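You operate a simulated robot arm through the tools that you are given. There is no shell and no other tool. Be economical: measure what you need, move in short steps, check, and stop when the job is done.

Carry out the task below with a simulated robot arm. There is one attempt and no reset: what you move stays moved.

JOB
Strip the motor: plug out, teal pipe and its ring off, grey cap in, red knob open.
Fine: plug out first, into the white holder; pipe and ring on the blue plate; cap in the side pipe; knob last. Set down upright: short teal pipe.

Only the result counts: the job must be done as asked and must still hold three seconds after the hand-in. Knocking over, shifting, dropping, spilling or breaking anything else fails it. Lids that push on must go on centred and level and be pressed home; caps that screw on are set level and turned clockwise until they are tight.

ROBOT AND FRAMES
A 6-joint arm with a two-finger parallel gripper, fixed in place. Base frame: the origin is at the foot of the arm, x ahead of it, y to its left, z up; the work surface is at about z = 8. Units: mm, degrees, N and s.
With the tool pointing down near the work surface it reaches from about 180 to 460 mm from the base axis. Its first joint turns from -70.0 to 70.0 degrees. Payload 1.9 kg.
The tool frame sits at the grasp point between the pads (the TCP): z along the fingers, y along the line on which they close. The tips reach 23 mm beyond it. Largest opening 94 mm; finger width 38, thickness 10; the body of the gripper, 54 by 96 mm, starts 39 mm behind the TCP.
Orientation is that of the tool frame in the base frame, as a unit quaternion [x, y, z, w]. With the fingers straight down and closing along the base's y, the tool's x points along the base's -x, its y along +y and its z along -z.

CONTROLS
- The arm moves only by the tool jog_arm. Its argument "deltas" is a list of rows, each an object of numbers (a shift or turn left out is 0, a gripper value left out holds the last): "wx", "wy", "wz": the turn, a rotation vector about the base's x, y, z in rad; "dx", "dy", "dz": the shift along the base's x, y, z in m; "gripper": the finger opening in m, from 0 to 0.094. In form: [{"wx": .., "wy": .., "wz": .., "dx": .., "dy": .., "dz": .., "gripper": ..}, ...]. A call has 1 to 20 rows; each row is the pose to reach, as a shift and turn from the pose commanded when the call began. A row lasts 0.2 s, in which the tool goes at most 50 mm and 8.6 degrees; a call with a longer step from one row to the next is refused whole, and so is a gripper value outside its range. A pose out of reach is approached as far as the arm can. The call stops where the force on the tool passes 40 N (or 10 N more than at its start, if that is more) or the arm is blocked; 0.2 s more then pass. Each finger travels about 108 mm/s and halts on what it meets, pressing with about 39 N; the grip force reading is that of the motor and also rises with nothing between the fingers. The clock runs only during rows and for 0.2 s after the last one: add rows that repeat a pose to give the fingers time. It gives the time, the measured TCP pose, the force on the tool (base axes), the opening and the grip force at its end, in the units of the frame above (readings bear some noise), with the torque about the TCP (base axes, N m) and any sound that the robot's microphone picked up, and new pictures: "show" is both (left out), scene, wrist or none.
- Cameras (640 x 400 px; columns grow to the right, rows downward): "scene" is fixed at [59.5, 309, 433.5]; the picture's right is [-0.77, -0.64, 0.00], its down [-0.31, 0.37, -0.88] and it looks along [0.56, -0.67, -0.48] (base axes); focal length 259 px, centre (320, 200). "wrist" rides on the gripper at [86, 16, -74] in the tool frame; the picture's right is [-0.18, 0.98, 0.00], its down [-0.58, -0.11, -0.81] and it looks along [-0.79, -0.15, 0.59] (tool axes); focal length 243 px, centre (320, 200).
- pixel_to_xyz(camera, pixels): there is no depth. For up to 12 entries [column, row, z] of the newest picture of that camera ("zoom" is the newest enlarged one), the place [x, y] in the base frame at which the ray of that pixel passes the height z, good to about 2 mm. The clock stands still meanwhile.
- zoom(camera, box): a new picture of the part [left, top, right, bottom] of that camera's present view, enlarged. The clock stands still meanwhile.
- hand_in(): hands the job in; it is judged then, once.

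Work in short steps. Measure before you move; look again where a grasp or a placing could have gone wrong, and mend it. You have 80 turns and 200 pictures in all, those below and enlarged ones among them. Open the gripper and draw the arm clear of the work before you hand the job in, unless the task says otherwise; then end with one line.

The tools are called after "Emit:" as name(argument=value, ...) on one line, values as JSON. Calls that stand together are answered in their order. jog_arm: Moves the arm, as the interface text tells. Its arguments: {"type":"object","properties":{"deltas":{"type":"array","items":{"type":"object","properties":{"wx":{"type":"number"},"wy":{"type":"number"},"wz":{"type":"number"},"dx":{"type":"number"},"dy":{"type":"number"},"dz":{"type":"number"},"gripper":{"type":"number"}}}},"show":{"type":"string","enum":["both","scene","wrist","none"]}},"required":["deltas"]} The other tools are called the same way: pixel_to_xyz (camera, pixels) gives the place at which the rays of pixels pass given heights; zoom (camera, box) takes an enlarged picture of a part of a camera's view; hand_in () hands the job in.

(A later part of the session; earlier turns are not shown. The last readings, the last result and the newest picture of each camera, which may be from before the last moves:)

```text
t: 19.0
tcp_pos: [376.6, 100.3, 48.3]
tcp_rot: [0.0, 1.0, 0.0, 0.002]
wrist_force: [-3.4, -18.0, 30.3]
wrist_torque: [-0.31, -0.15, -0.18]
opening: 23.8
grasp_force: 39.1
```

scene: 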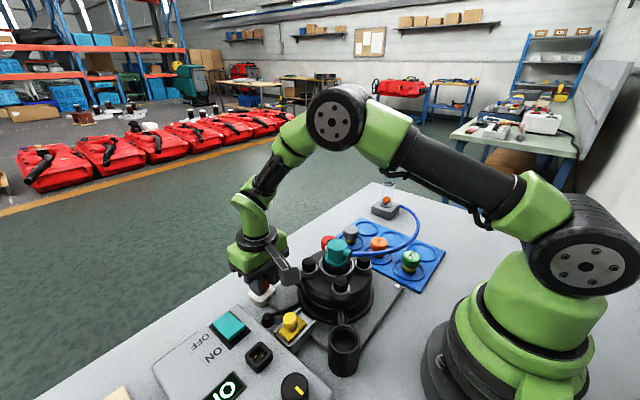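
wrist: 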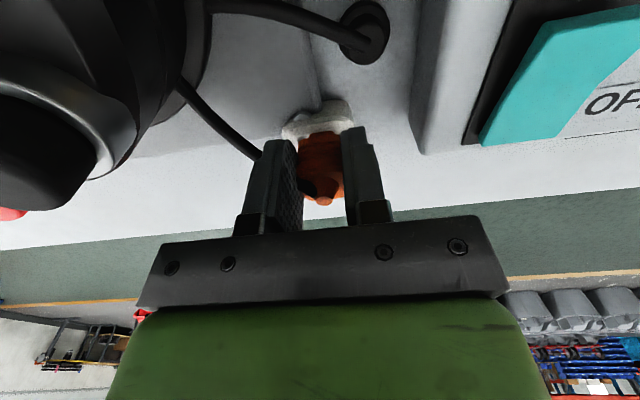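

Bottomed out (30 N). I ease up 2 mm and look before releasing.

Emit:
jog_arm(deltas=[{"dz": 0.001}, {"dz": 0.002}, {"dz": 0.002}], show="none")

Emit:
zoom(camera="wrist", box=[240, 90, 400, 190])

Emit:
zoom(camera="scene", box=[230, 260, 300, 310])

```text
t: 19.8
tcp_pos: [376.6, 101.7, 47.9]
tcp_rot: [-0.001, 1.0, 0.0, 0.001]
wrist_force: [10.4, -10.2, 1.4]
wrist_torque: [-0.25, -0.39, -0.1]
opening: 23.5
grasp_force: 39.0
```

```text
4.00 times, centred on (320, 140) of wrist
```

zoom: 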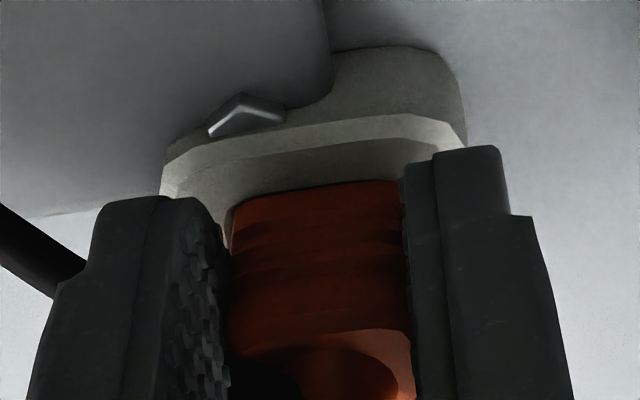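

```text
8.00 times, centred on (265, 285) of scene
```

zoom: 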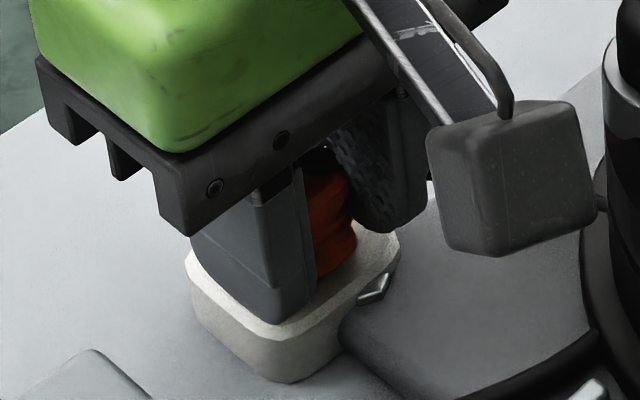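

Holder is unmoved and the plug sits in the hole. Releasing slowly.

Emit:
jog_arm(deltas=[{"gripper": 0.03}, {"gripper": 0.04}, {"gripper": 0.045}, {"gripper": 0.045}], show="none")

Emit:
zoom(camera="wrist", box=[240, 90, 400, 190])

```text
t: 20.8
tcp_pos: [376.0, 100.5, 48.0]
tcp_rot: [0.001, 1.0, 0.0, 0.0]
wrist_force: [-1.0, 0.0, 0.6]
wrist_torque: [0.0, -0.02, 0.01]
opening: 44.9
grasp_force: 0.0
```

```text
4.00 times, centred on (320, 140) of wrist
```

zoom: 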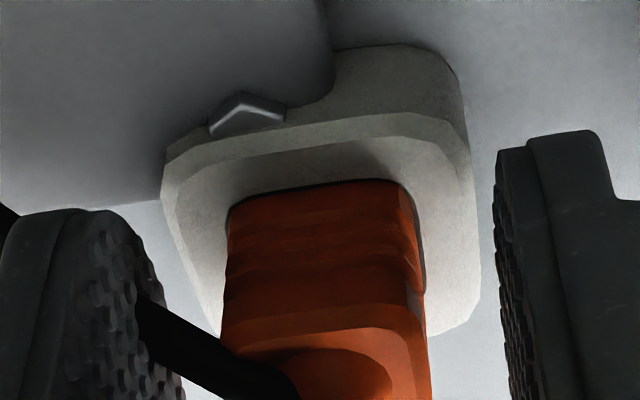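

Plug is seated level. The cable runs past the left finger; I raise slowly and watch.

Emit:
jog_arm(deltas=[{"dz": 0.005}, {"dz": 0.015}, {"dz": 0.025}, {"dz": 0.03}])

Emit:
zoom(camera="scene", box=[220, 240, 320, 320])

```text
t: 21.8
tcp_pos: [377.0, 101.8, 79.0]
tcp_rot: [0.0, 1.0, 0.0, 0.001]
wrist_force: [-0.1, 0.2, 0.1]
wrist_torque: [-0.02, 0.01, 0.0]
opening: 45.0
grasp_force: 0.1
```

scene: 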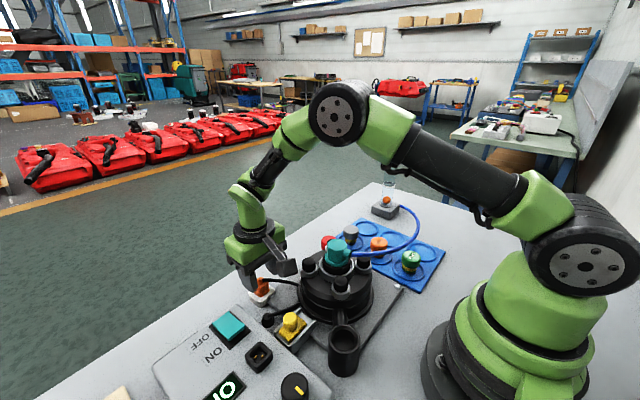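
wrist: 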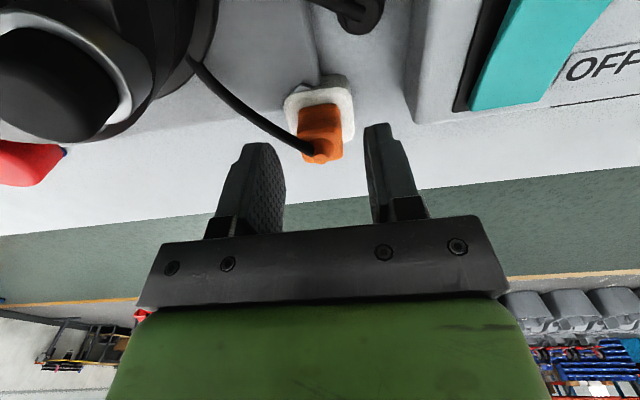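

```text
5.00 times, centred on (270, 280) of scene
```

zoom: 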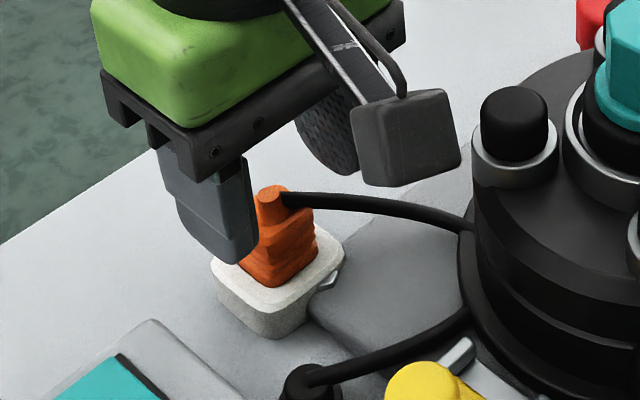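

Plug done. Now I rise and move to survey the teal pipe on the motor.

Emit:
jog_arm(deltas=[{"dz": 0.04}, {"dz": 0.085}, {"dz": 0.13, "dx": -0.02}, {"dz": 0.15, "dx": -0.06, "dy": -0.02}, {"dz": 0.16, "dx": -0.1, "dy": -0.04}, {"dz": 0.16, "dx": -0.14, "dy": -0.06}, {"dz": 0.16, "dx": -0.17, "dy": -0.09, "gripper": 0.094}, {"dz": 0.16, "dx": -0.18, "dy": -0.11}, {"dz": 0.16, "dx": -0.18, "dy": -0.11}])

Emit:
zoom(camera="wrist", box=[160, 0, 480, 200])

```text
t: 23.8
tcp_pos: [196.5, -9.0, 239.0]
tcp_rot: [0.0, 1.0, 0.001, 0.0]
wrist_force: [-0.1, -0.5, -0.8]
wrist_torque: [0.02, 0.0, 0.01]
opening: 94.1
grasp_force: 0.0
```

scene: 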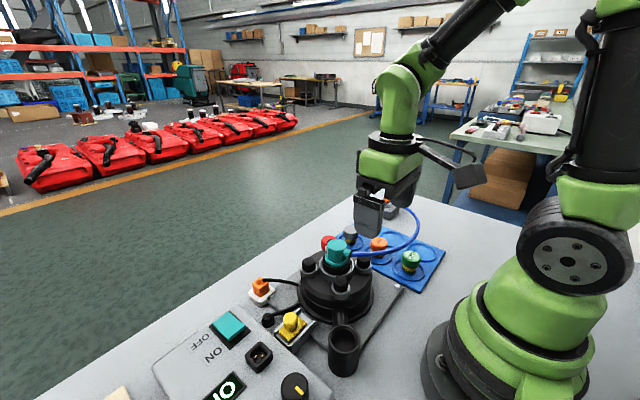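
wrist: 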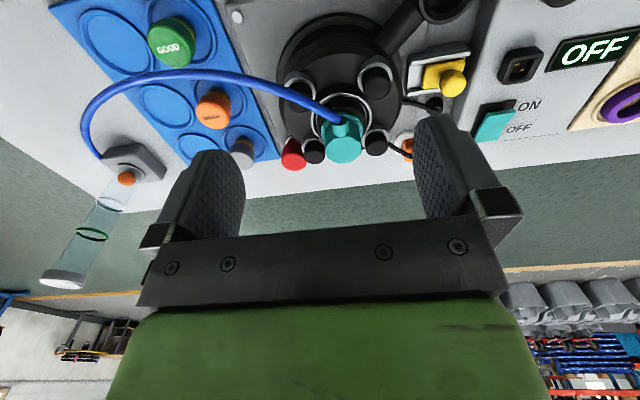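

```text
2.00 times, centred on (320, 100) of wrist
```

zoom: 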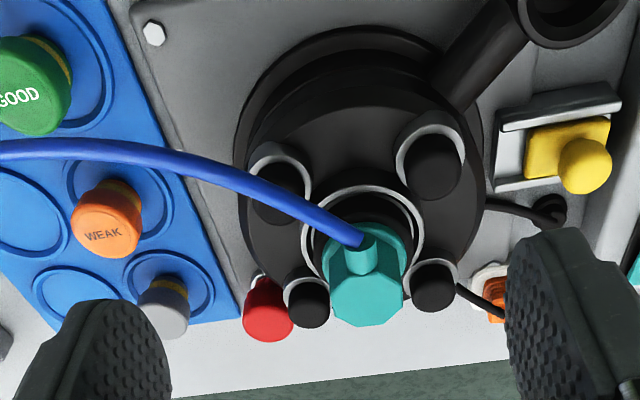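

Triangulating the teal fitting's top and flange, and the free recesses and grey cap.

Emit:
pixel_to_xyz(camera="wrist", pixels=[[343, 150, 110], [343, 150, 120], [343, 150, 130], [343, 150, 140], [344, 121, 105], [241, 160, 40], [241, 160, 50], [267, 110, 75], [207, 100, 40]])

Emit:
pixel_to_xyz(camera="scene", pixels=[[337, 244, 110], [337, 244, 120], [337, 244, 130], [337, 244, 140], [338, 262, 105], [351, 229, 40], [351, 229, 50], [340, 284, 105], [378, 241, 40]])

Emit:
zoom(camera="scene", box=[290, 210, 400, 280])

```text
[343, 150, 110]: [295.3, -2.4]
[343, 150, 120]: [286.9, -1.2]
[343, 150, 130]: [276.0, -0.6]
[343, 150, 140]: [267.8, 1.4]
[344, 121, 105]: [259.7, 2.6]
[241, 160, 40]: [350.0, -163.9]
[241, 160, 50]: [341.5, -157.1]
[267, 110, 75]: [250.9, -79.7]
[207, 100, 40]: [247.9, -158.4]
```

```text
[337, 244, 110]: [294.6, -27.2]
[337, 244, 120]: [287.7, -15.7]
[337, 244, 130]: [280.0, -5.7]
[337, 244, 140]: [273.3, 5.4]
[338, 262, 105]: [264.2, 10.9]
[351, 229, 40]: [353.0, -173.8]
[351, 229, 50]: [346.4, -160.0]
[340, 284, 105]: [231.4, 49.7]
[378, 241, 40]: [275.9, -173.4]
```

```text
5.71 times, centred on (345, 245) of scene
```

zoom: 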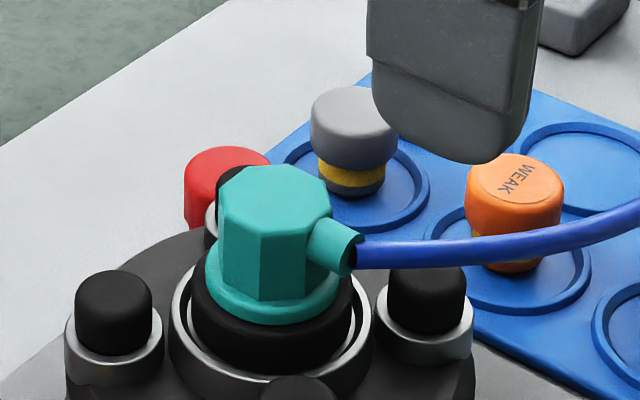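

Teal top ≈ (275,0,134), body ~36 mm wide. Checking nipple direction, bolt caps, and flange.

Emit:
pixel_to_xyz(camera="zoom", pixels=[[348, 252, 118], [348, 252, 122], [220, 185, 134], [330, 195, 134], [275, 168, 134], [265, 222, 134], [112, 285, 110], [425, 280, 110], [345, 405, 110], [240, 180, 110], [272, 300, 97], [272, 340, 90]])

Emit:
pixel_to_xyz(camera="wrist", pixels=[[344, 120, 118], [344, 120, 122], [325, 142, 134], [361, 145, 134], [343, 161, 134], [376, 78, 110], [301, 93, 110], [314, 150, 110], [376, 141, 110], [379, 90, 100]])

Emit:
zoom(camera="wrist", box=[280, 50, 420, 190])

```text
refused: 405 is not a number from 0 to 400
```

```text
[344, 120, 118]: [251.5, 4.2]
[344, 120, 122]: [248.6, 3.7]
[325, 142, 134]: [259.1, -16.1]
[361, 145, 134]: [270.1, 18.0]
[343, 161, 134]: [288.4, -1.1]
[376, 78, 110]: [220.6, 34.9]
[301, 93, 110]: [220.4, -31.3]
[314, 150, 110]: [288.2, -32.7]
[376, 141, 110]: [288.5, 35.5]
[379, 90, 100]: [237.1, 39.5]
```

```text
2.86 times, centred on (350, 120) of wrist
```

zoom: 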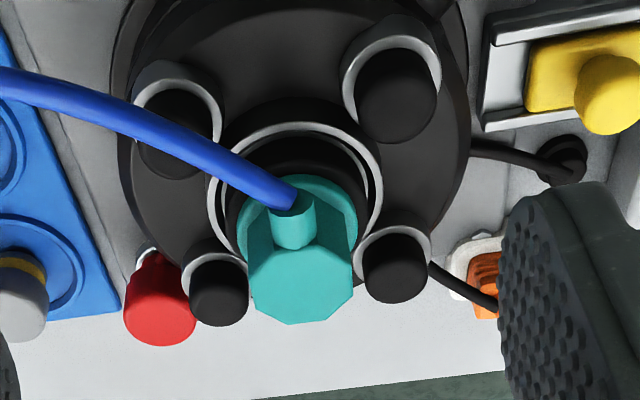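

Nipple points straight −x; flats face ±y. I go above (273,0.5) with 60 mm opening and stop at z≈165 for a check.

Emit:
jog_arm(deltas=[{"dx": 0.03, "dy": 0.005, "gripper": 0.065}, {"dx": 0.06, "dy": 0.0095, "dz": -0.01}, {"dx": 0.077, "dy": 0.0095, "dz": -0.03}, {"dx": 0.077, "dy": 0.0095, "dz": -0.06}, {"dx": 0.077, "dy": 0.0095, "dz": -0.074}, {"dx": 0.077, "dy": 0.0095, "dz": -0.074}])

Emit:
zoom(camera="scene", box=[280, 180, 400, 280])

```text
t: 25.2
tcp_pos: [273.3, -0.0, 166.3]
tcp_rot: [0.0, 1.0, 0.0, 0.001]
wrist_force: [-0.5, -0.5, -0.3]
wrist_torque: [-0.02, -0.02, -0.03]
opening: 65.2
grasp_force: 0.1
```

scene: 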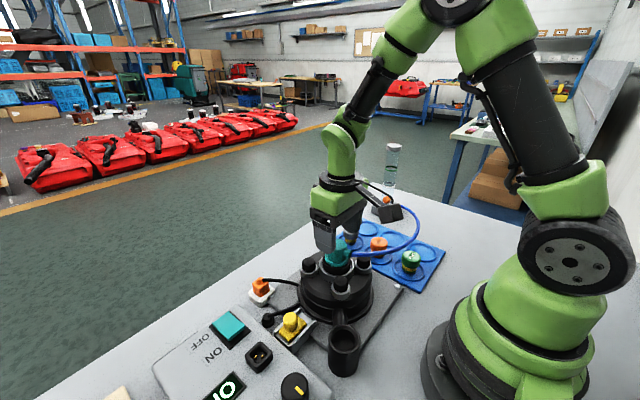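
wrist: 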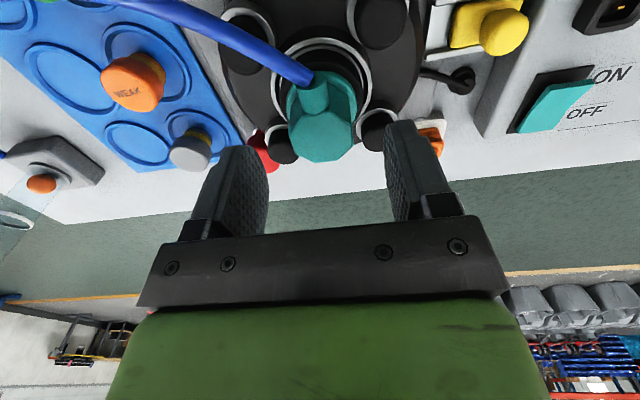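

```text
4.00 times, centred on (340, 230) of scene
```

zoom: 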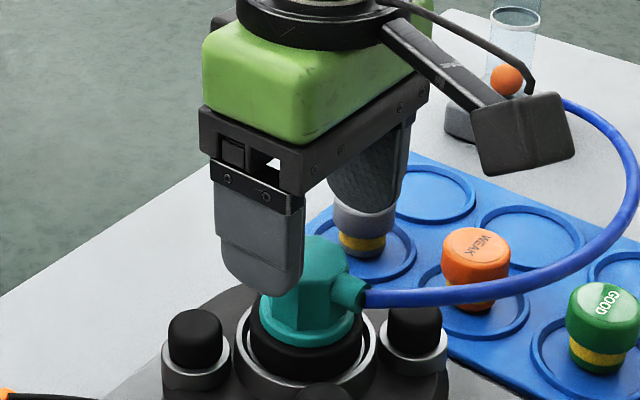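

Teal body is centred between the fingers (columns 288–355). Checking bolt-cap height against finger tips.

Emit:
pixel_to_xyz(camera="zoom", pixels=[[196, 320, 90], [196, 320, 100], [196, 320, 110]])

Emit:
pixel_to_xyz(camera="wrist", pixels=[[377, 140, 90], [377, 140, 100], [377, 140, 110], [280, 152, 90], [280, 152, 100], [321, 150, 134], [299, 150, 134], [345, 150, 134]])

```text
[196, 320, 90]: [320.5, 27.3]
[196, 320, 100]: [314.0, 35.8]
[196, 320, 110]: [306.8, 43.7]
```

```text
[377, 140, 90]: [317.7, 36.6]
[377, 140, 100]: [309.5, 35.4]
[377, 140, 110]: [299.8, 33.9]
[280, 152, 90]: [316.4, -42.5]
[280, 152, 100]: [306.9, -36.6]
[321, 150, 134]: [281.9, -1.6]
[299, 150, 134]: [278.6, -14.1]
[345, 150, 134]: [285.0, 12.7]
```

Bolt caps top out at z≈99, clear of the fingers. I shift +3 mm x, descend to z 126 and close.

Emit:
jog_arm(deltas=[{"dx": 0.003, "dz": -0.015}, {"dx": 0.003, "dz": -0.03}, {"dx": 0.003, "dz": -0.04}, {"dx": 0.003, "dz": -0.04, "gripper": 0.045}, {"dx": 0.003, "dz": -0.04, "gripper": 0.02}, {"dx": 0.003, "dz": -0.04, "gripper": 0.02}, {"dx": 0.003, "dz": -0.04, "gripper": 0.02}])

Emit:
zoom(camera="scene", box=[280, 200, 400, 280])

```text
t: 26.8
tcp_pos: [275.8, 1.0, 125.6]
tcp_rot: [0.001, 1.0, -0.001, 0.0]
wrist_force: [1.8, -0.6, -3.6]
wrist_torque: [-0.12, -0.06, -0.02]
opening: 43.5
grasp_force: 39.3
```

scene: 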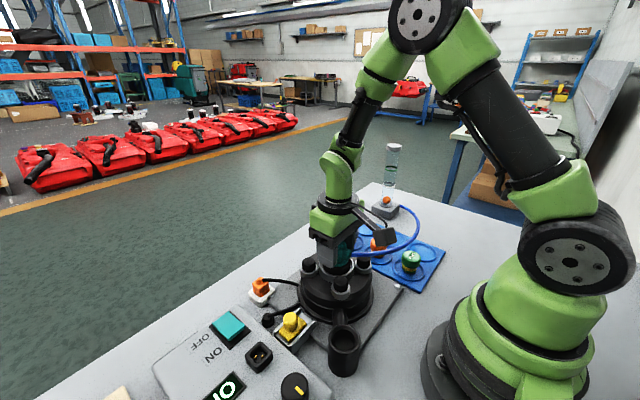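
wrist: 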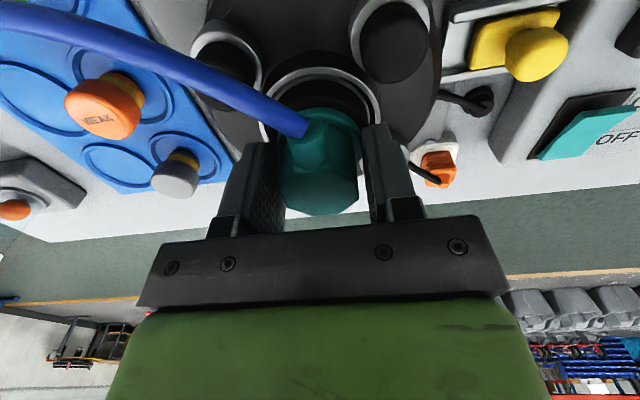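

```text
5.00 times, centred on (340, 240) of scene
```

zoom: 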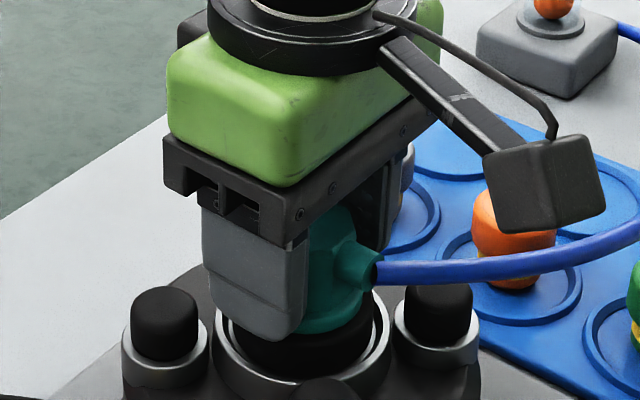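

Gripped at 43.5 mm. Pulling up gently a few mm to see the resistance.

Emit:
jog_arm(deltas=[{"dz": 0.002}, {"dz": 0.004}, {"dz": 0.006}, {"dz": 0.008}], show="wrist")

Emit:
zoom(camera="scene", box=[280, 200, 400, 280])

```text
t: 27.8
tcp_pos: [276.8, -1.1, 132.2]
tcp_rot: [0.0, 1.0, -0.001, -0.002]
wrist_force: [-1.7, -1.3, -27.1]
wrist_torque: [-0.01, 0.07, 0.01]
opening: 34.3
grasp_force: 38.9
```

wrist: 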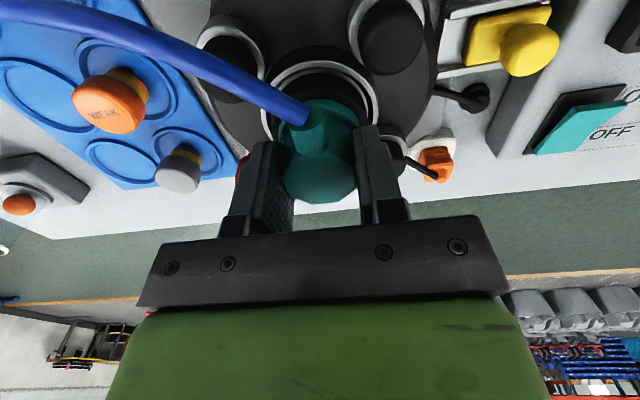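

```text
5.00 times, centred on (340, 240) of scene
```

zoom: 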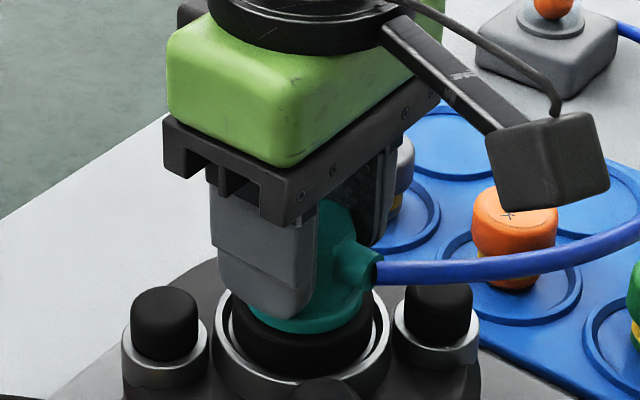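

Fingers slid from flange onto the 34 mm body; 27 N of pull. I pull a few mm more.

Emit:
jog_arm(deltas=[{"dz": 0.001}, {"dz": 0.003}, {"dz": 0.005}], show="none")

Emit:
zoom(camera="scene", box=[280, 200, 400, 280])

Emit:
zoom(camera="wrist", box=[240, 40, 400, 220])

```text
t: 28.6
tcp_pos: [276.8, 1.9, 138.4]
tcp_rot: [0.0, 1.0, 0.0, -0.001]
wrist_force: [-3.5, -14.2, -27.6]
wrist_torque: [-0.19, 0.08, 0.0]
opening: 34.5
grasp_force: 38.7
```

```text
5.00 times, centred on (340, 240) of scene
```

zoom: 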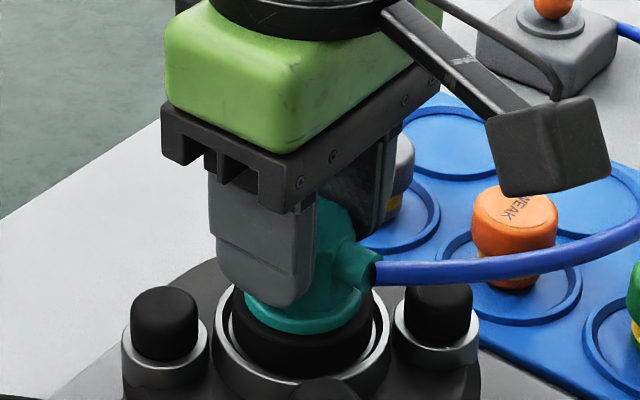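

```text
2.22 times, centred on (320, 130) of wrist
```

zoom: 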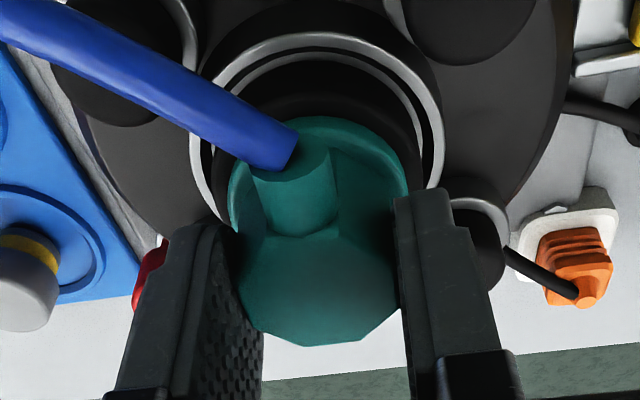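

The fitting hasn't moved; the pads just slid. It is likely a twist lock, so I go back down 6 mm (still gripped), and try a counter‑clockwise twist of ~20°, watching the torque.

Emit:
jog_arm(deltas=[{"dz": -0.003, "gripper": 0.045}, {"dz": -0.007, "gripper": 0.045}, {"dz": -0.007, "gripper": 0.02}, {"dz": -0.007}, {"dz": -0.007}, {"dz": -0.007, "wz": 0.1}, {"dz": -0.007, "wz": 0.2}, {"dz": -0.007, "wz": 0.3}, {"dz": -0.007, "wz": 0.35}])

Emit:
zoom(camera="scene", box=[280, 200, 400, 280])

```text
t: 30.6
tcp_pos: [276.6, 0.4, 131.4]
tcp_rot: [-0.175, 0.985, 0.0, 0.0]
wrist_force: [3.9, -8.7, 10.7]
wrist_torque: [-0.18, -0.15, 0.39]
opening: 34.9
grasp_force: 38.9
```

scene: 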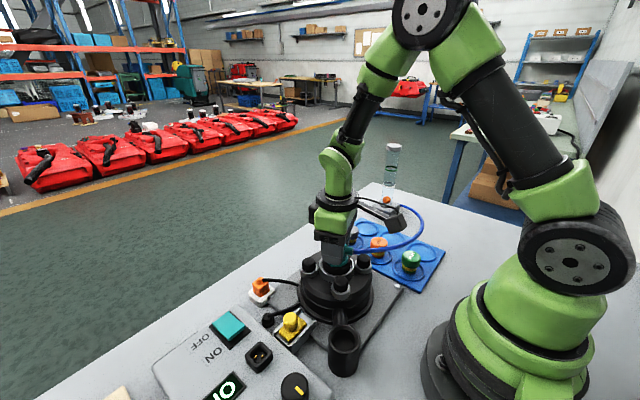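
wrist: 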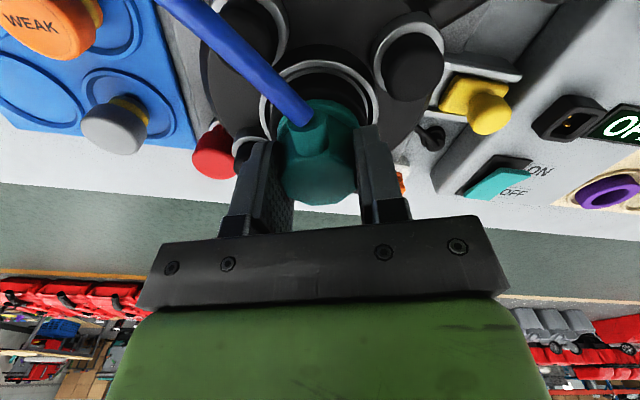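

```text
5.00 times, centred on (340, 240) of scene
```

zoom: 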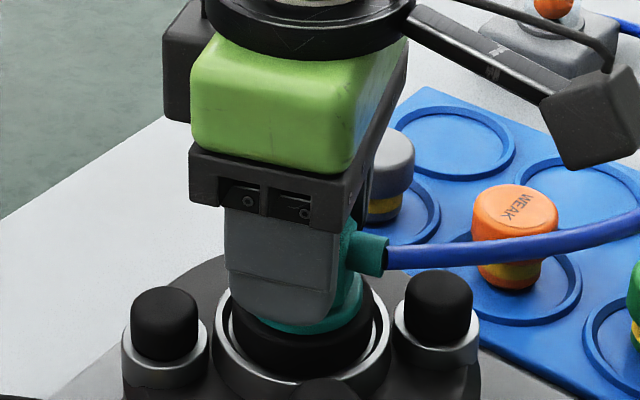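

It rotates with the gripper (0.39 N·m). Twisting further to ~50°, then a gentle pull.

Emit:
jog_arm(deltas=[{"wz": 0.12}, {"wz": 0.24}, {"wz": 0.36}, {"wz": 0.48}, {"wz": 0.52}, {"wz": 0.52, "dz": 0.002}, {"wz": 0.52, "dz": 0.004}, {"wz": 0.52, "dz": 0.006}])

Emit:
zoom(camera="scene", box=[280, 200, 400, 280])

```text
t: 32.4
tcp_pos: [277.6, 0.6, 139.2]
tcp_rot: [-0.422, 0.907, 0.0, 0.0]
wrist_force: [-0.4, 0.3, -0.2]
wrist_torque: [-0.04, -0.01, -0.02]
opening: 34.3
grasp_force: 38.6
```

scene: 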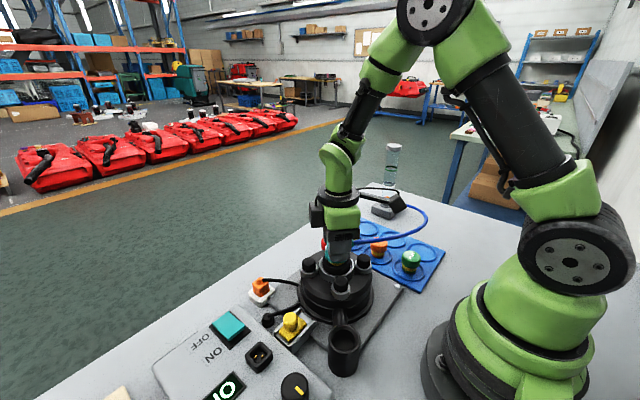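
wrist: 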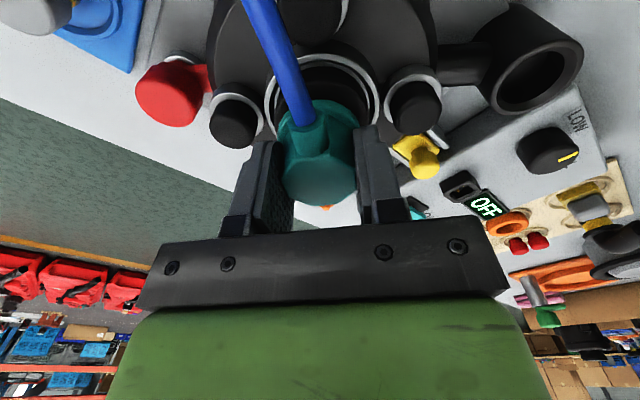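

```text
5.00 times, centred on (340, 240) of scene
```

zoom: 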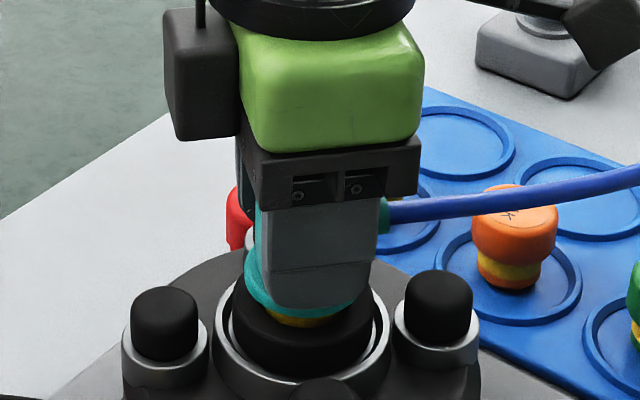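

Unlocked: it rises freely, with a yellow ring visible beneath. Lifting clear.

Emit:
jog_arm(deltas=[{"dz": 0.01}, {"dz": 0.02}, {"dz": 0.03}, {"dz": 0.045}, {"dz": 0.06}, {"dz": 0.06}])

Emit:
zoom(camera="scene", box=[280, 190, 400, 280])

```text
t: 33.8
tcp_pos: [278.7, 0.7, 198.0]
tcp_rot: [-0.421, 0.907, 0.0, 0.0]
wrist_force: [0.0, 0.3, -0.4]
wrist_torque: [0.03, -0.01, 0.01]
opening: 34.4
grasp_force: 38.7
```

scene: 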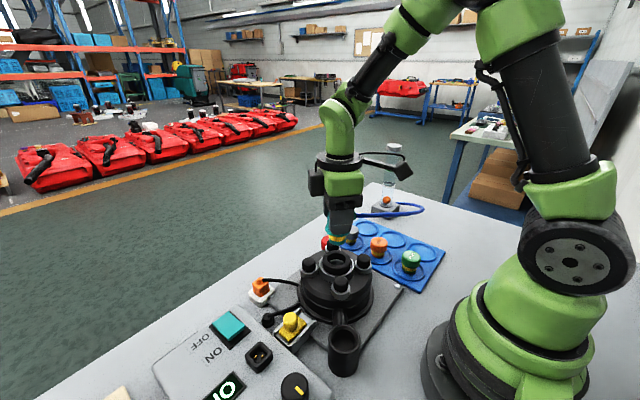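
wrist: 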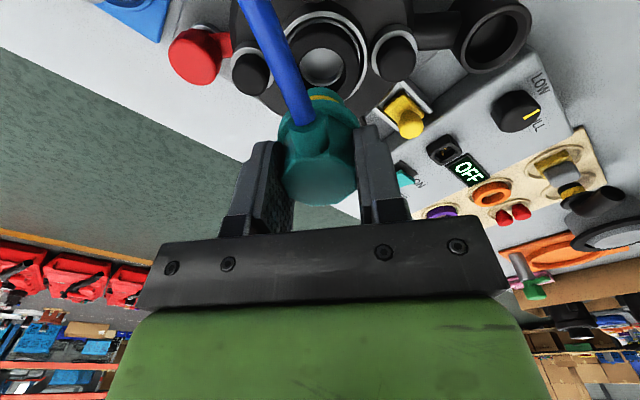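

```text
4.44 times, centred on (340, 235) of scene
```

zoom: 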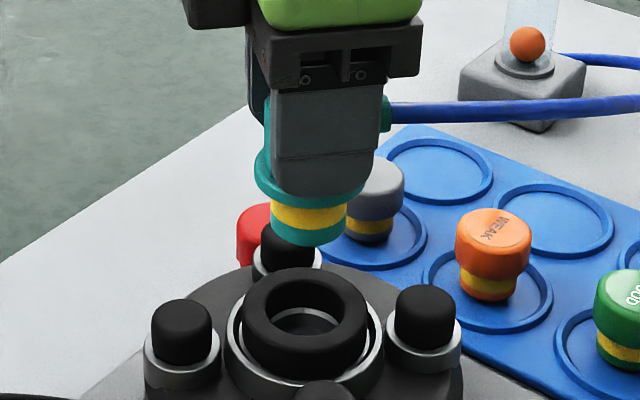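

Pipe is free, with its stub and yellow seal; the black ring stays in the port. Measuring the plate's free recesses.

Emit:
zoom(camera="scene", box=[330, 190, 460, 290])

Emit:
pixel_to_xyz(camera="scene", pixels=[[367.2, 228, 12], [392.9, 239.5, 12], [377, 250, 12], [354, 238, 12], [385, 212, 10]])

```text
4.00 times, centred on (395, 240) of scene
```

zoom: 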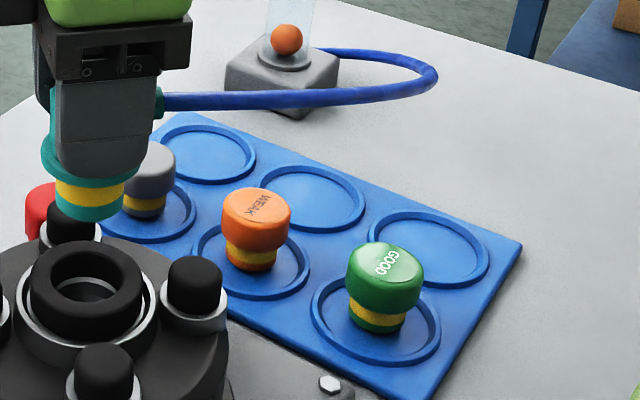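

```text
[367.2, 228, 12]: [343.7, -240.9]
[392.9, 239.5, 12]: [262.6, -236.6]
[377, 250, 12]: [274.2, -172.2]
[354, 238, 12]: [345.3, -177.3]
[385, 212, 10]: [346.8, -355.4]
```

Measuring the recess centres precisely from this clearer zoom.

Emit:
pixel_to_xyz(camera="zoom", pixels=[[205, 154, 12], [312, 198, 12], [428, 249, 12], [375, 322, 12], [250, 262, 12], [143, 210, 12], [260, 190, 12], [364, 205, 12], [318, 165, 12], [308, 230, 12]])

```text
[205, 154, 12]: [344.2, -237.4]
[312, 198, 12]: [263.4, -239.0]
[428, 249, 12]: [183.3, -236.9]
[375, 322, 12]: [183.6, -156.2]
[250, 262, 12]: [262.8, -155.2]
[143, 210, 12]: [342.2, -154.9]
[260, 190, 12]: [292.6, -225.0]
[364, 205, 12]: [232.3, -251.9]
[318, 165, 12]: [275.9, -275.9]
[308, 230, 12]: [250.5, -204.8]
```

Recesses form an 80 mm grid; the middle far one is at (263,−238). I carry the pipe there, turning 40° more so the hose exits toward −y.

Emit:
jog_arm(deltas=[{"dy": -0.03, "wz": 0.1}, {"dy": -0.065, "wz": 0.2, "dx": -0.005}, {"dy": -0.1, "wz": 0.3, "dx": -0.008}, {"dy": -0.135, "wz": 0.4, "dx": -0.012}, {"dy": -0.17, "wz": 0.5, "dx": -0.015}, {"dy": -0.205, "wz": 0.6, "dx": -0.015}, {"dy": -0.238, "wz": 0.69, "dx": -0.015}, {"dy": -0.238, "wz": 0.69, "dx": -0.015}])

Emit:
zoom(camera="scene", box=[330, 150, 490, 280])

```text
t: 35.6
tcp_pos: [260.7, -239.1, 196.5]
tcp_rot: [-0.703, 0.711, 0.0, 0.001]
wrist_force: [1.1, -0.5, -1.8]
wrist_torque: [0.01, 0.05, 0.01]
opening: 34.1
grasp_force: 39.1
```

scene: 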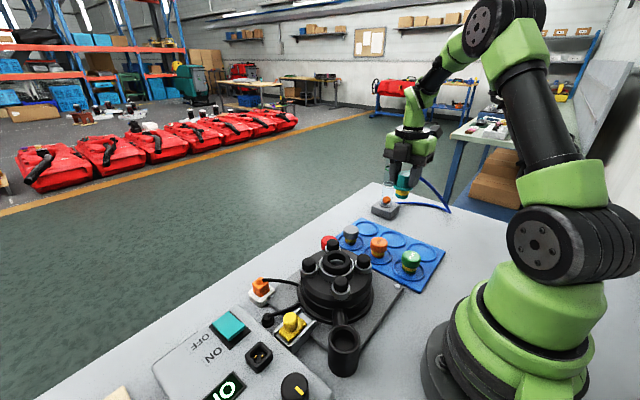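
wrist: 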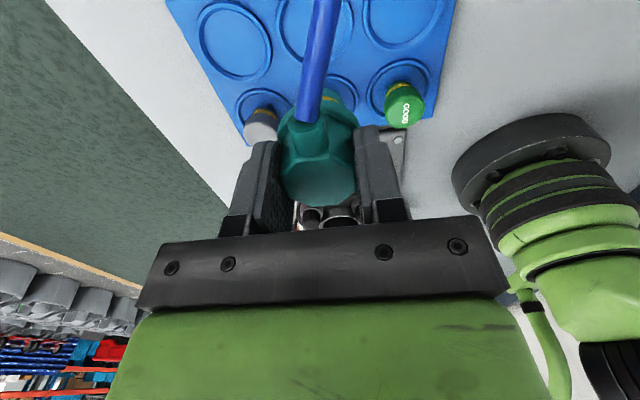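

```text
3.08 times, centred on (410, 215) of scene
```

zoom: 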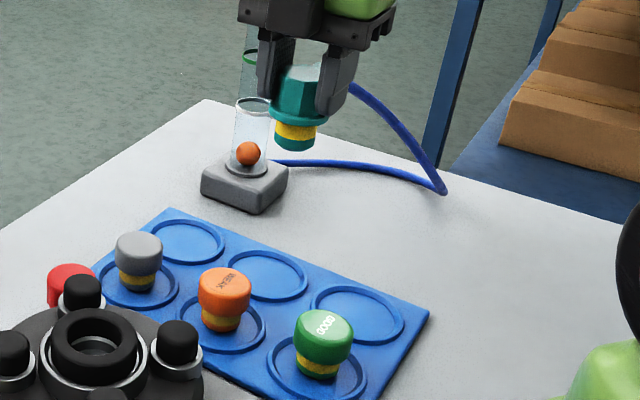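

Forces are small, hose slack. Lowering toward the recess, stopping at z≈80 to check.

Emit:
jog_arm(deltas=[{"dz": -0.03}, {"dz": -0.06}, {"dz": -0.09}, {"dz": -0.11}, {"dz": -0.117}, {"dz": -0.117}])

Emit:
zoom(camera="scene", box=[340, 180, 460, 270])

```text
t: 37.0
tcp_pos: [260.5, -237.6, 81.2]
tcp_rot: [-0.703, 0.711, 0.0, 0.001]
wrist_force: [-0.6, 0.3, -0.4]
wrist_torque: [-0.02, -0.02, 0.03]
opening: 34.4
grasp_force: 39.2
```

scene: 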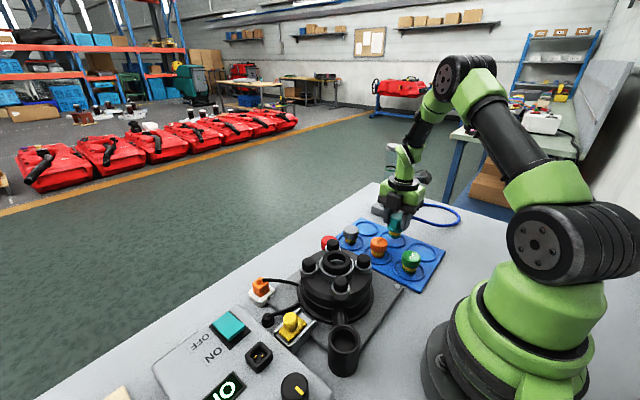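
wrist: 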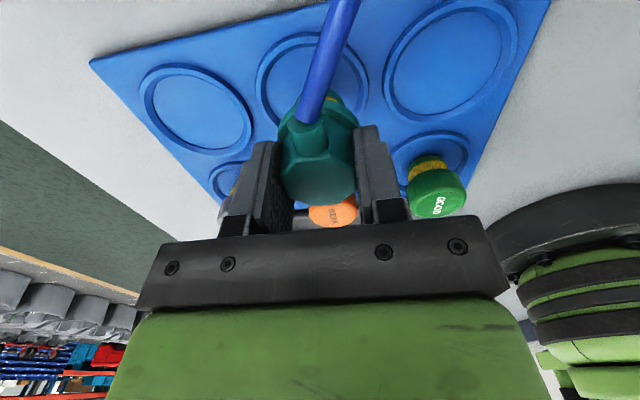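

```text
4.44 times, centred on (400, 225) of scene
```

zoom: 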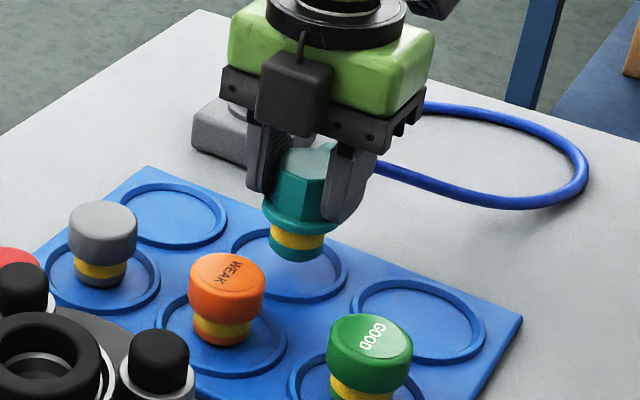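

Well placed over the recess. Lowering in small steps until light contact.

Emit:
jog_arm(deltas=[{"dz": -0.004}, {"dz": -0.008}, {"dz": -0.012}, {"dz": -0.012}], show="none")

Emit:
zoom(camera="scene", box=[360, 200, 420, 250])

```text
t: 38.0
tcp_pos: [260.3, -237.6, 68.6]
tcp_rot: [-0.704, 0.711, 0.001, 0.001]
wrist_force: [0.4, -0.2, -0.6]
wrist_torque: [-0.02, -0.03, 0.01]
opening: 34.2
grasp_force: 38.3
```

```text
8.00 times, centred on (390, 225) of scene
```

zoom: 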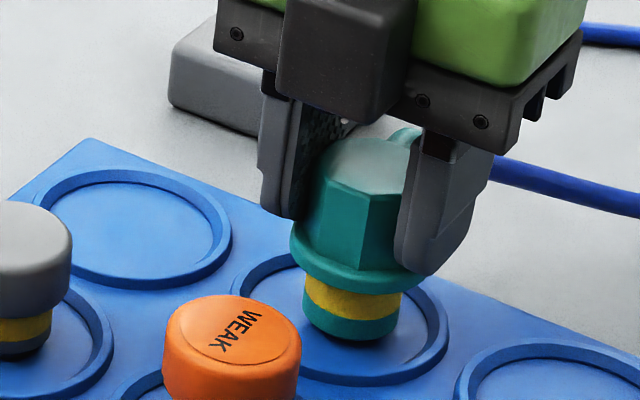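

Nearly down; a few more millimetres in 1 mm steps.

Emit:
jog_arm(deltas=[{"dz": -0.001}, {"dz": -0.002}, {"dz": -0.003}, {"dz": -0.004}], show="none")

Emit:
zoom(camera="scene", box=[360, 200, 420, 250])

```text
t: 39.0
tcp_pos: [262.7, -238.7, 64.5]
tcp_rot: [-0.703, 0.711, -0.001, 0.0]
wrist_force: [-4.8, 1.0, 27.5]
wrist_torque: [-0.03, 0.25, -0.01]
opening: 34.4
grasp_force: 39.3
```

```text
8.00 times, centred on (390, 225) of scene
```

zoom: 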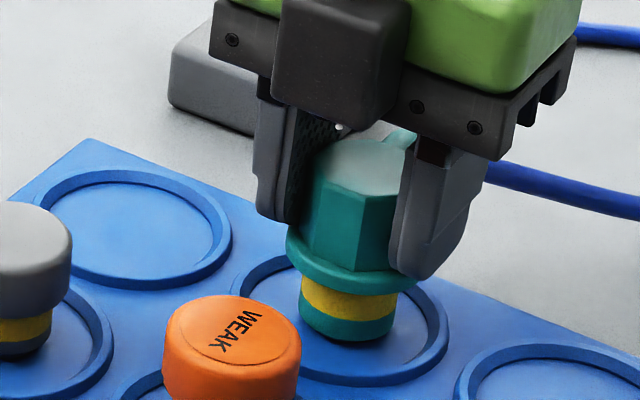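

Contact made (27 N). Ease 1 mm up, open, then rise.

Emit:
jog_arm(deltas=[{"dz": 0.001}, {"dz": 0.001, "gripper": 0.045}, {"dz": 0.001, "gripper": 0.06}, {"dz": 0.001, "gripper": 0.06}, {"dz": 0.02}, {"dz": 0.05}, {"dz": 0.09}])

Emit:
zoom(camera="scene", box=[340, 180, 460, 270])

```text
t: 40.6
tcp_pos: [262.5, -237.2, 153.6]
tcp_rot: [-0.703, 0.711, -0.001, 0.0]
wrist_force: [-0.3, 0.5, 0.1]
wrist_torque: [0.0, 0.0, 0.03]
opening: 60.0
grasp_force: 0.0
```

scene: 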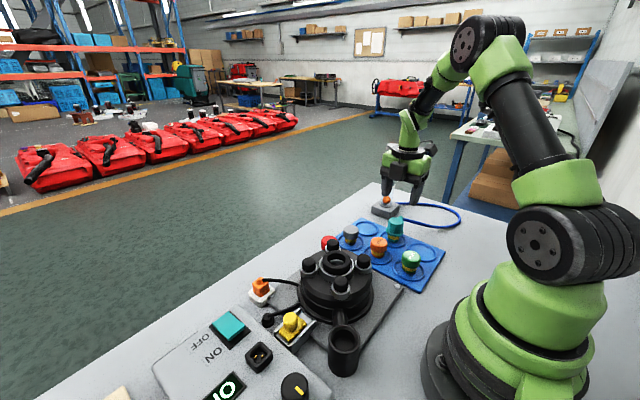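
wrist: 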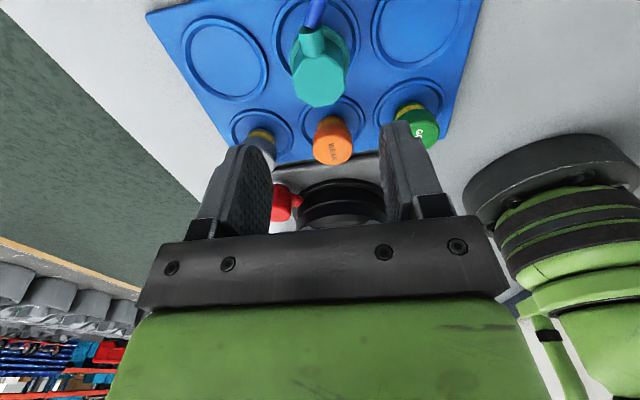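

```text
4.44 times, centred on (400, 225) of scene
```

zoom: 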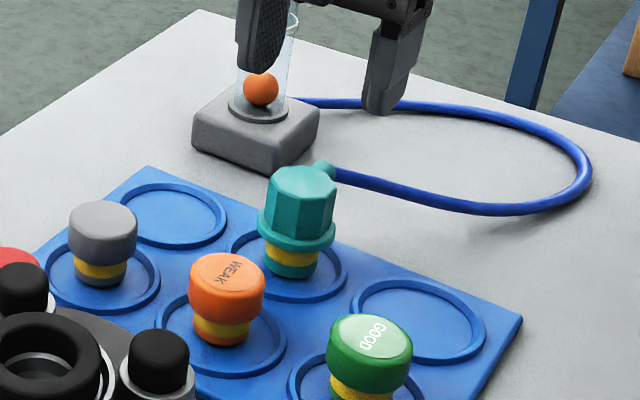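

Pipe stands upright. Now back over the motor with the wrist turned back, to inspect the black ring.

Emit:
jog_arm(deltas=[{"dz": 0.03}, {"dz": 0.05, "wz": -0.12, "dy": 0.02}, {"dz": 0.05, "wz": -0.25, "dy": 0.05}, {"dz": 0.05, "wz": -0.38, "dy": 0.08}, {"dz": 0.05, "wz": -0.51, "dy": 0.11}, {"dz": 0.05, "wz": -0.64, "dy": 0.14, "dx": -0.01}, {"dz": 0.05, "wz": -0.77, "dy": 0.17, "dx": -0.02}, {"dz": 0.05, "wz": -0.9, "dy": 0.2, "dx": -0.03}, {"dz": 0.05, "wz": -1.03, "dy": 0.22, "dx": -0.035}, {"dz": 0.05, "wz": -1.16, "dy": 0.238, "dx": -0.04}, {"dz": 0.05, "wz": -1.29, "dy": 0.238, "dx": -0.04}, {"dz": 0.05, "wz": -1.42, "dy": 0.238, "dx": -0.04}, {"dz": 0.05, "wz": -1.56, "dy": 0.238, "dx": -0.04}, {"dz": 0.05, "wz": -1.56, "dy": 0.238, "dx": -0.04}])

Emit:
zoom(camera="wrist", box=[240, 30, 400, 150])

Emit:
zoom(camera="scene", box=[290, 230, 390, 320])

```text
t: 43.6
tcp_pos: [221.1, 1.0, 203.9]
tcp_rot: [0.001, 1.0, 0.001, -0.001]
wrist_force: [-0.2, -0.2, 0.0]
wrist_torque: [-0.04, -0.01, -0.01]
opening: 59.8
grasp_force: 0.2
```

scene: 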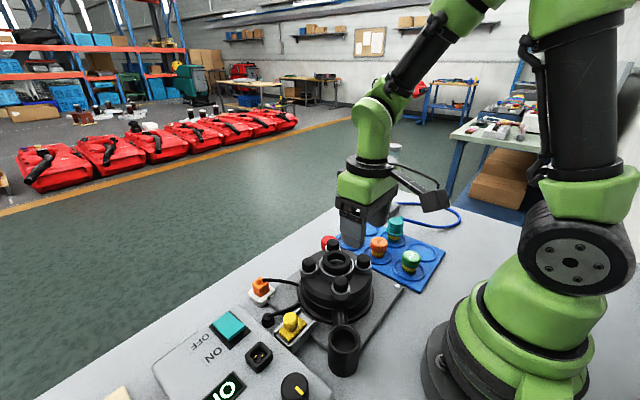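
wrist: 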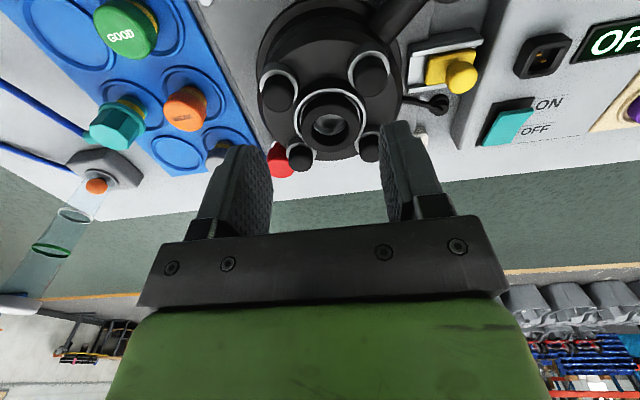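

```text
3.33 times, centred on (320, 90) of wrist
```

zoom: 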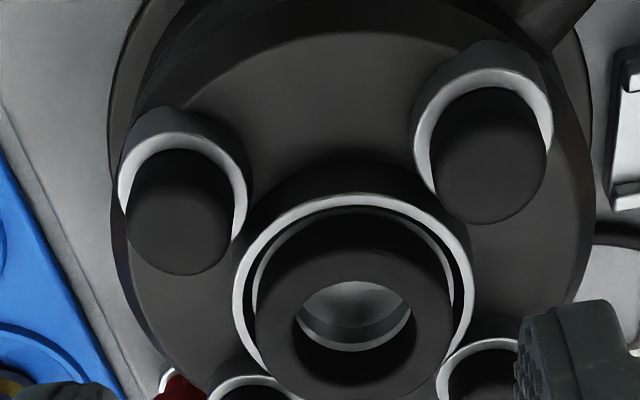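

```text
4.44 times, centred on (340, 275) of scene
```

zoom: 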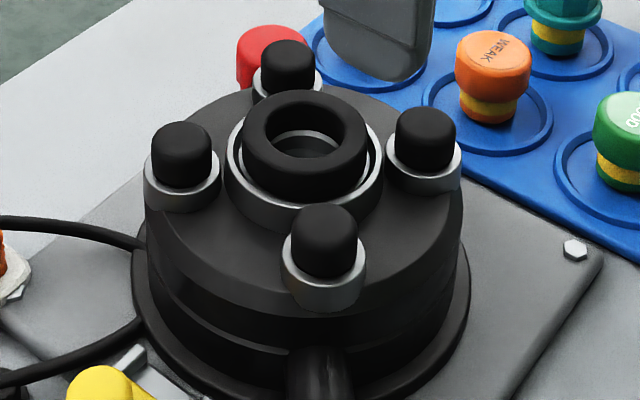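

Triangulating the ring's top and edges.

Emit:
pixel_to_xyz(camera="zoom", pixels=[[306, 128, 90], [306, 128, 98], [306, 128, 106], [244, 140, 95], [368, 140, 95], [306, 90, 98], [303, 170, 98], [303, 210, 75], [227, 150, 85], [384, 160, 85]])

Emit:
pixel_to_xyz(camera="wrist", pixels=[[331, 126, 90], [331, 126, 98], [331, 126, 106], [300.5, 128, 95], [360.5, 124, 95], [331, 104, 98], [332, 150, 98], [292, 120, 85], [366, 115, 85]])

```text
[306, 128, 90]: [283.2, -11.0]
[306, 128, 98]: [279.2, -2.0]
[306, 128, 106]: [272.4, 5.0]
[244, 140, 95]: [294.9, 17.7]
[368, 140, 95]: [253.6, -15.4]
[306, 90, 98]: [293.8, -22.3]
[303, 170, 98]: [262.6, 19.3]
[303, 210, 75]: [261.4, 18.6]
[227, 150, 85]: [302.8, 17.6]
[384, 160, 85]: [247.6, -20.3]
```

```text
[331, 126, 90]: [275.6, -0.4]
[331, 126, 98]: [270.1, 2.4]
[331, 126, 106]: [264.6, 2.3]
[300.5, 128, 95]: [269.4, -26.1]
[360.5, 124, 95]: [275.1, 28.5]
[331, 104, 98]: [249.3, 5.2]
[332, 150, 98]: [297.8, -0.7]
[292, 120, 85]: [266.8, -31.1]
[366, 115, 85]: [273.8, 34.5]
```

Ring: OD ≈53, top z≈98, protruding ~12 mm above the silver rim (z≈85), centred (276,0.5). I lower with 66 mm opening to tips just above the rim.

Emit:
jog_arm(deltas=[{"dx": 0.03, "gripper": 0.068}, {"dx": 0.054, "dz": -0.02}, {"dx": 0.054, "dz": -0.05}, {"dx": 0.054, "dz": -0.078}, {"dx": 0.054, "dz": -0.085}, {"dx": 0.054, "dz": -0.085}])

Emit:
zoom(camera="scene", box=[290, 220, 390, 300])

Emit:
zoom(camera="wrist", box=[200, 60, 440, 210])

```text
t: 45.0
tcp_pos: [275.9, -0.4, 120.0]
tcp_rot: [0.001, 1.0, 0.0, 0.0]
wrist_force: [-0.2, 0.9, -0.7]
wrist_torque: [-0.03, 0.01, -0.02]
opening: 67.8
grasp_force: 0.1
```

scene: 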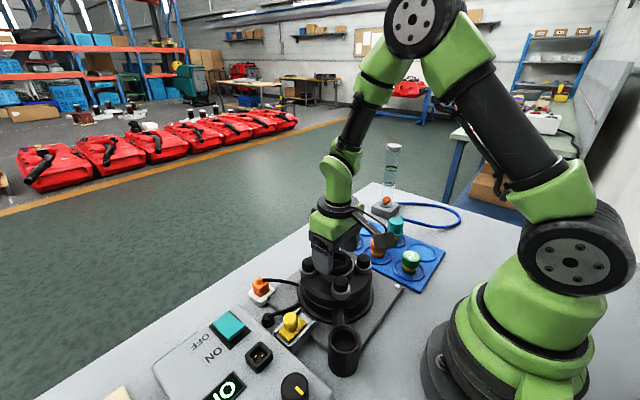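
wrist: 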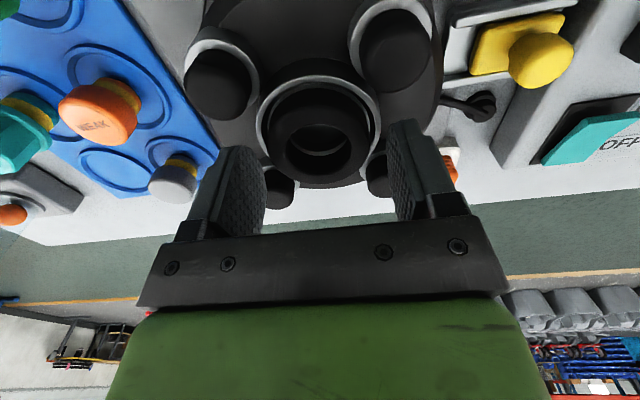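

```text
5.00 times, centred on (340, 260) of scene
```

zoom: 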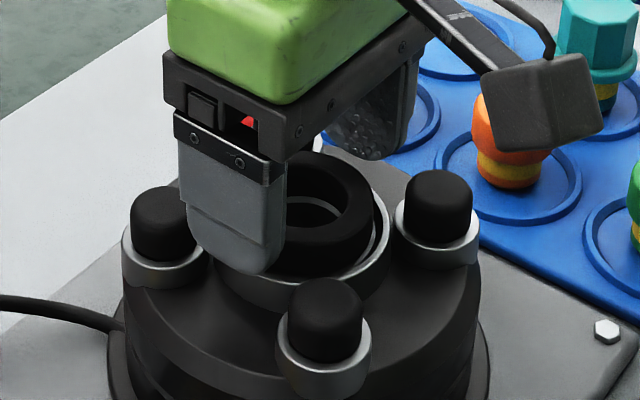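

```text
2.67 times, centred on (320, 135) of wrist
```

zoom: 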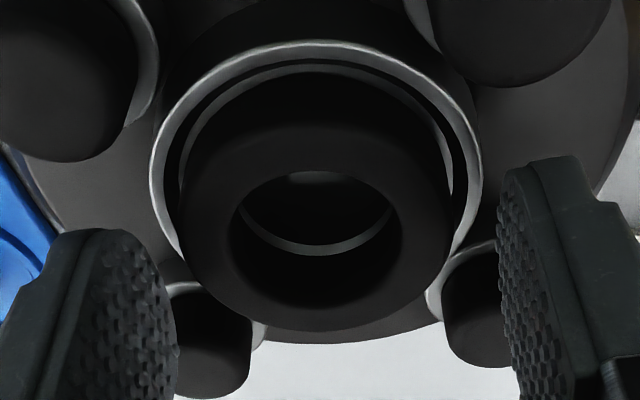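

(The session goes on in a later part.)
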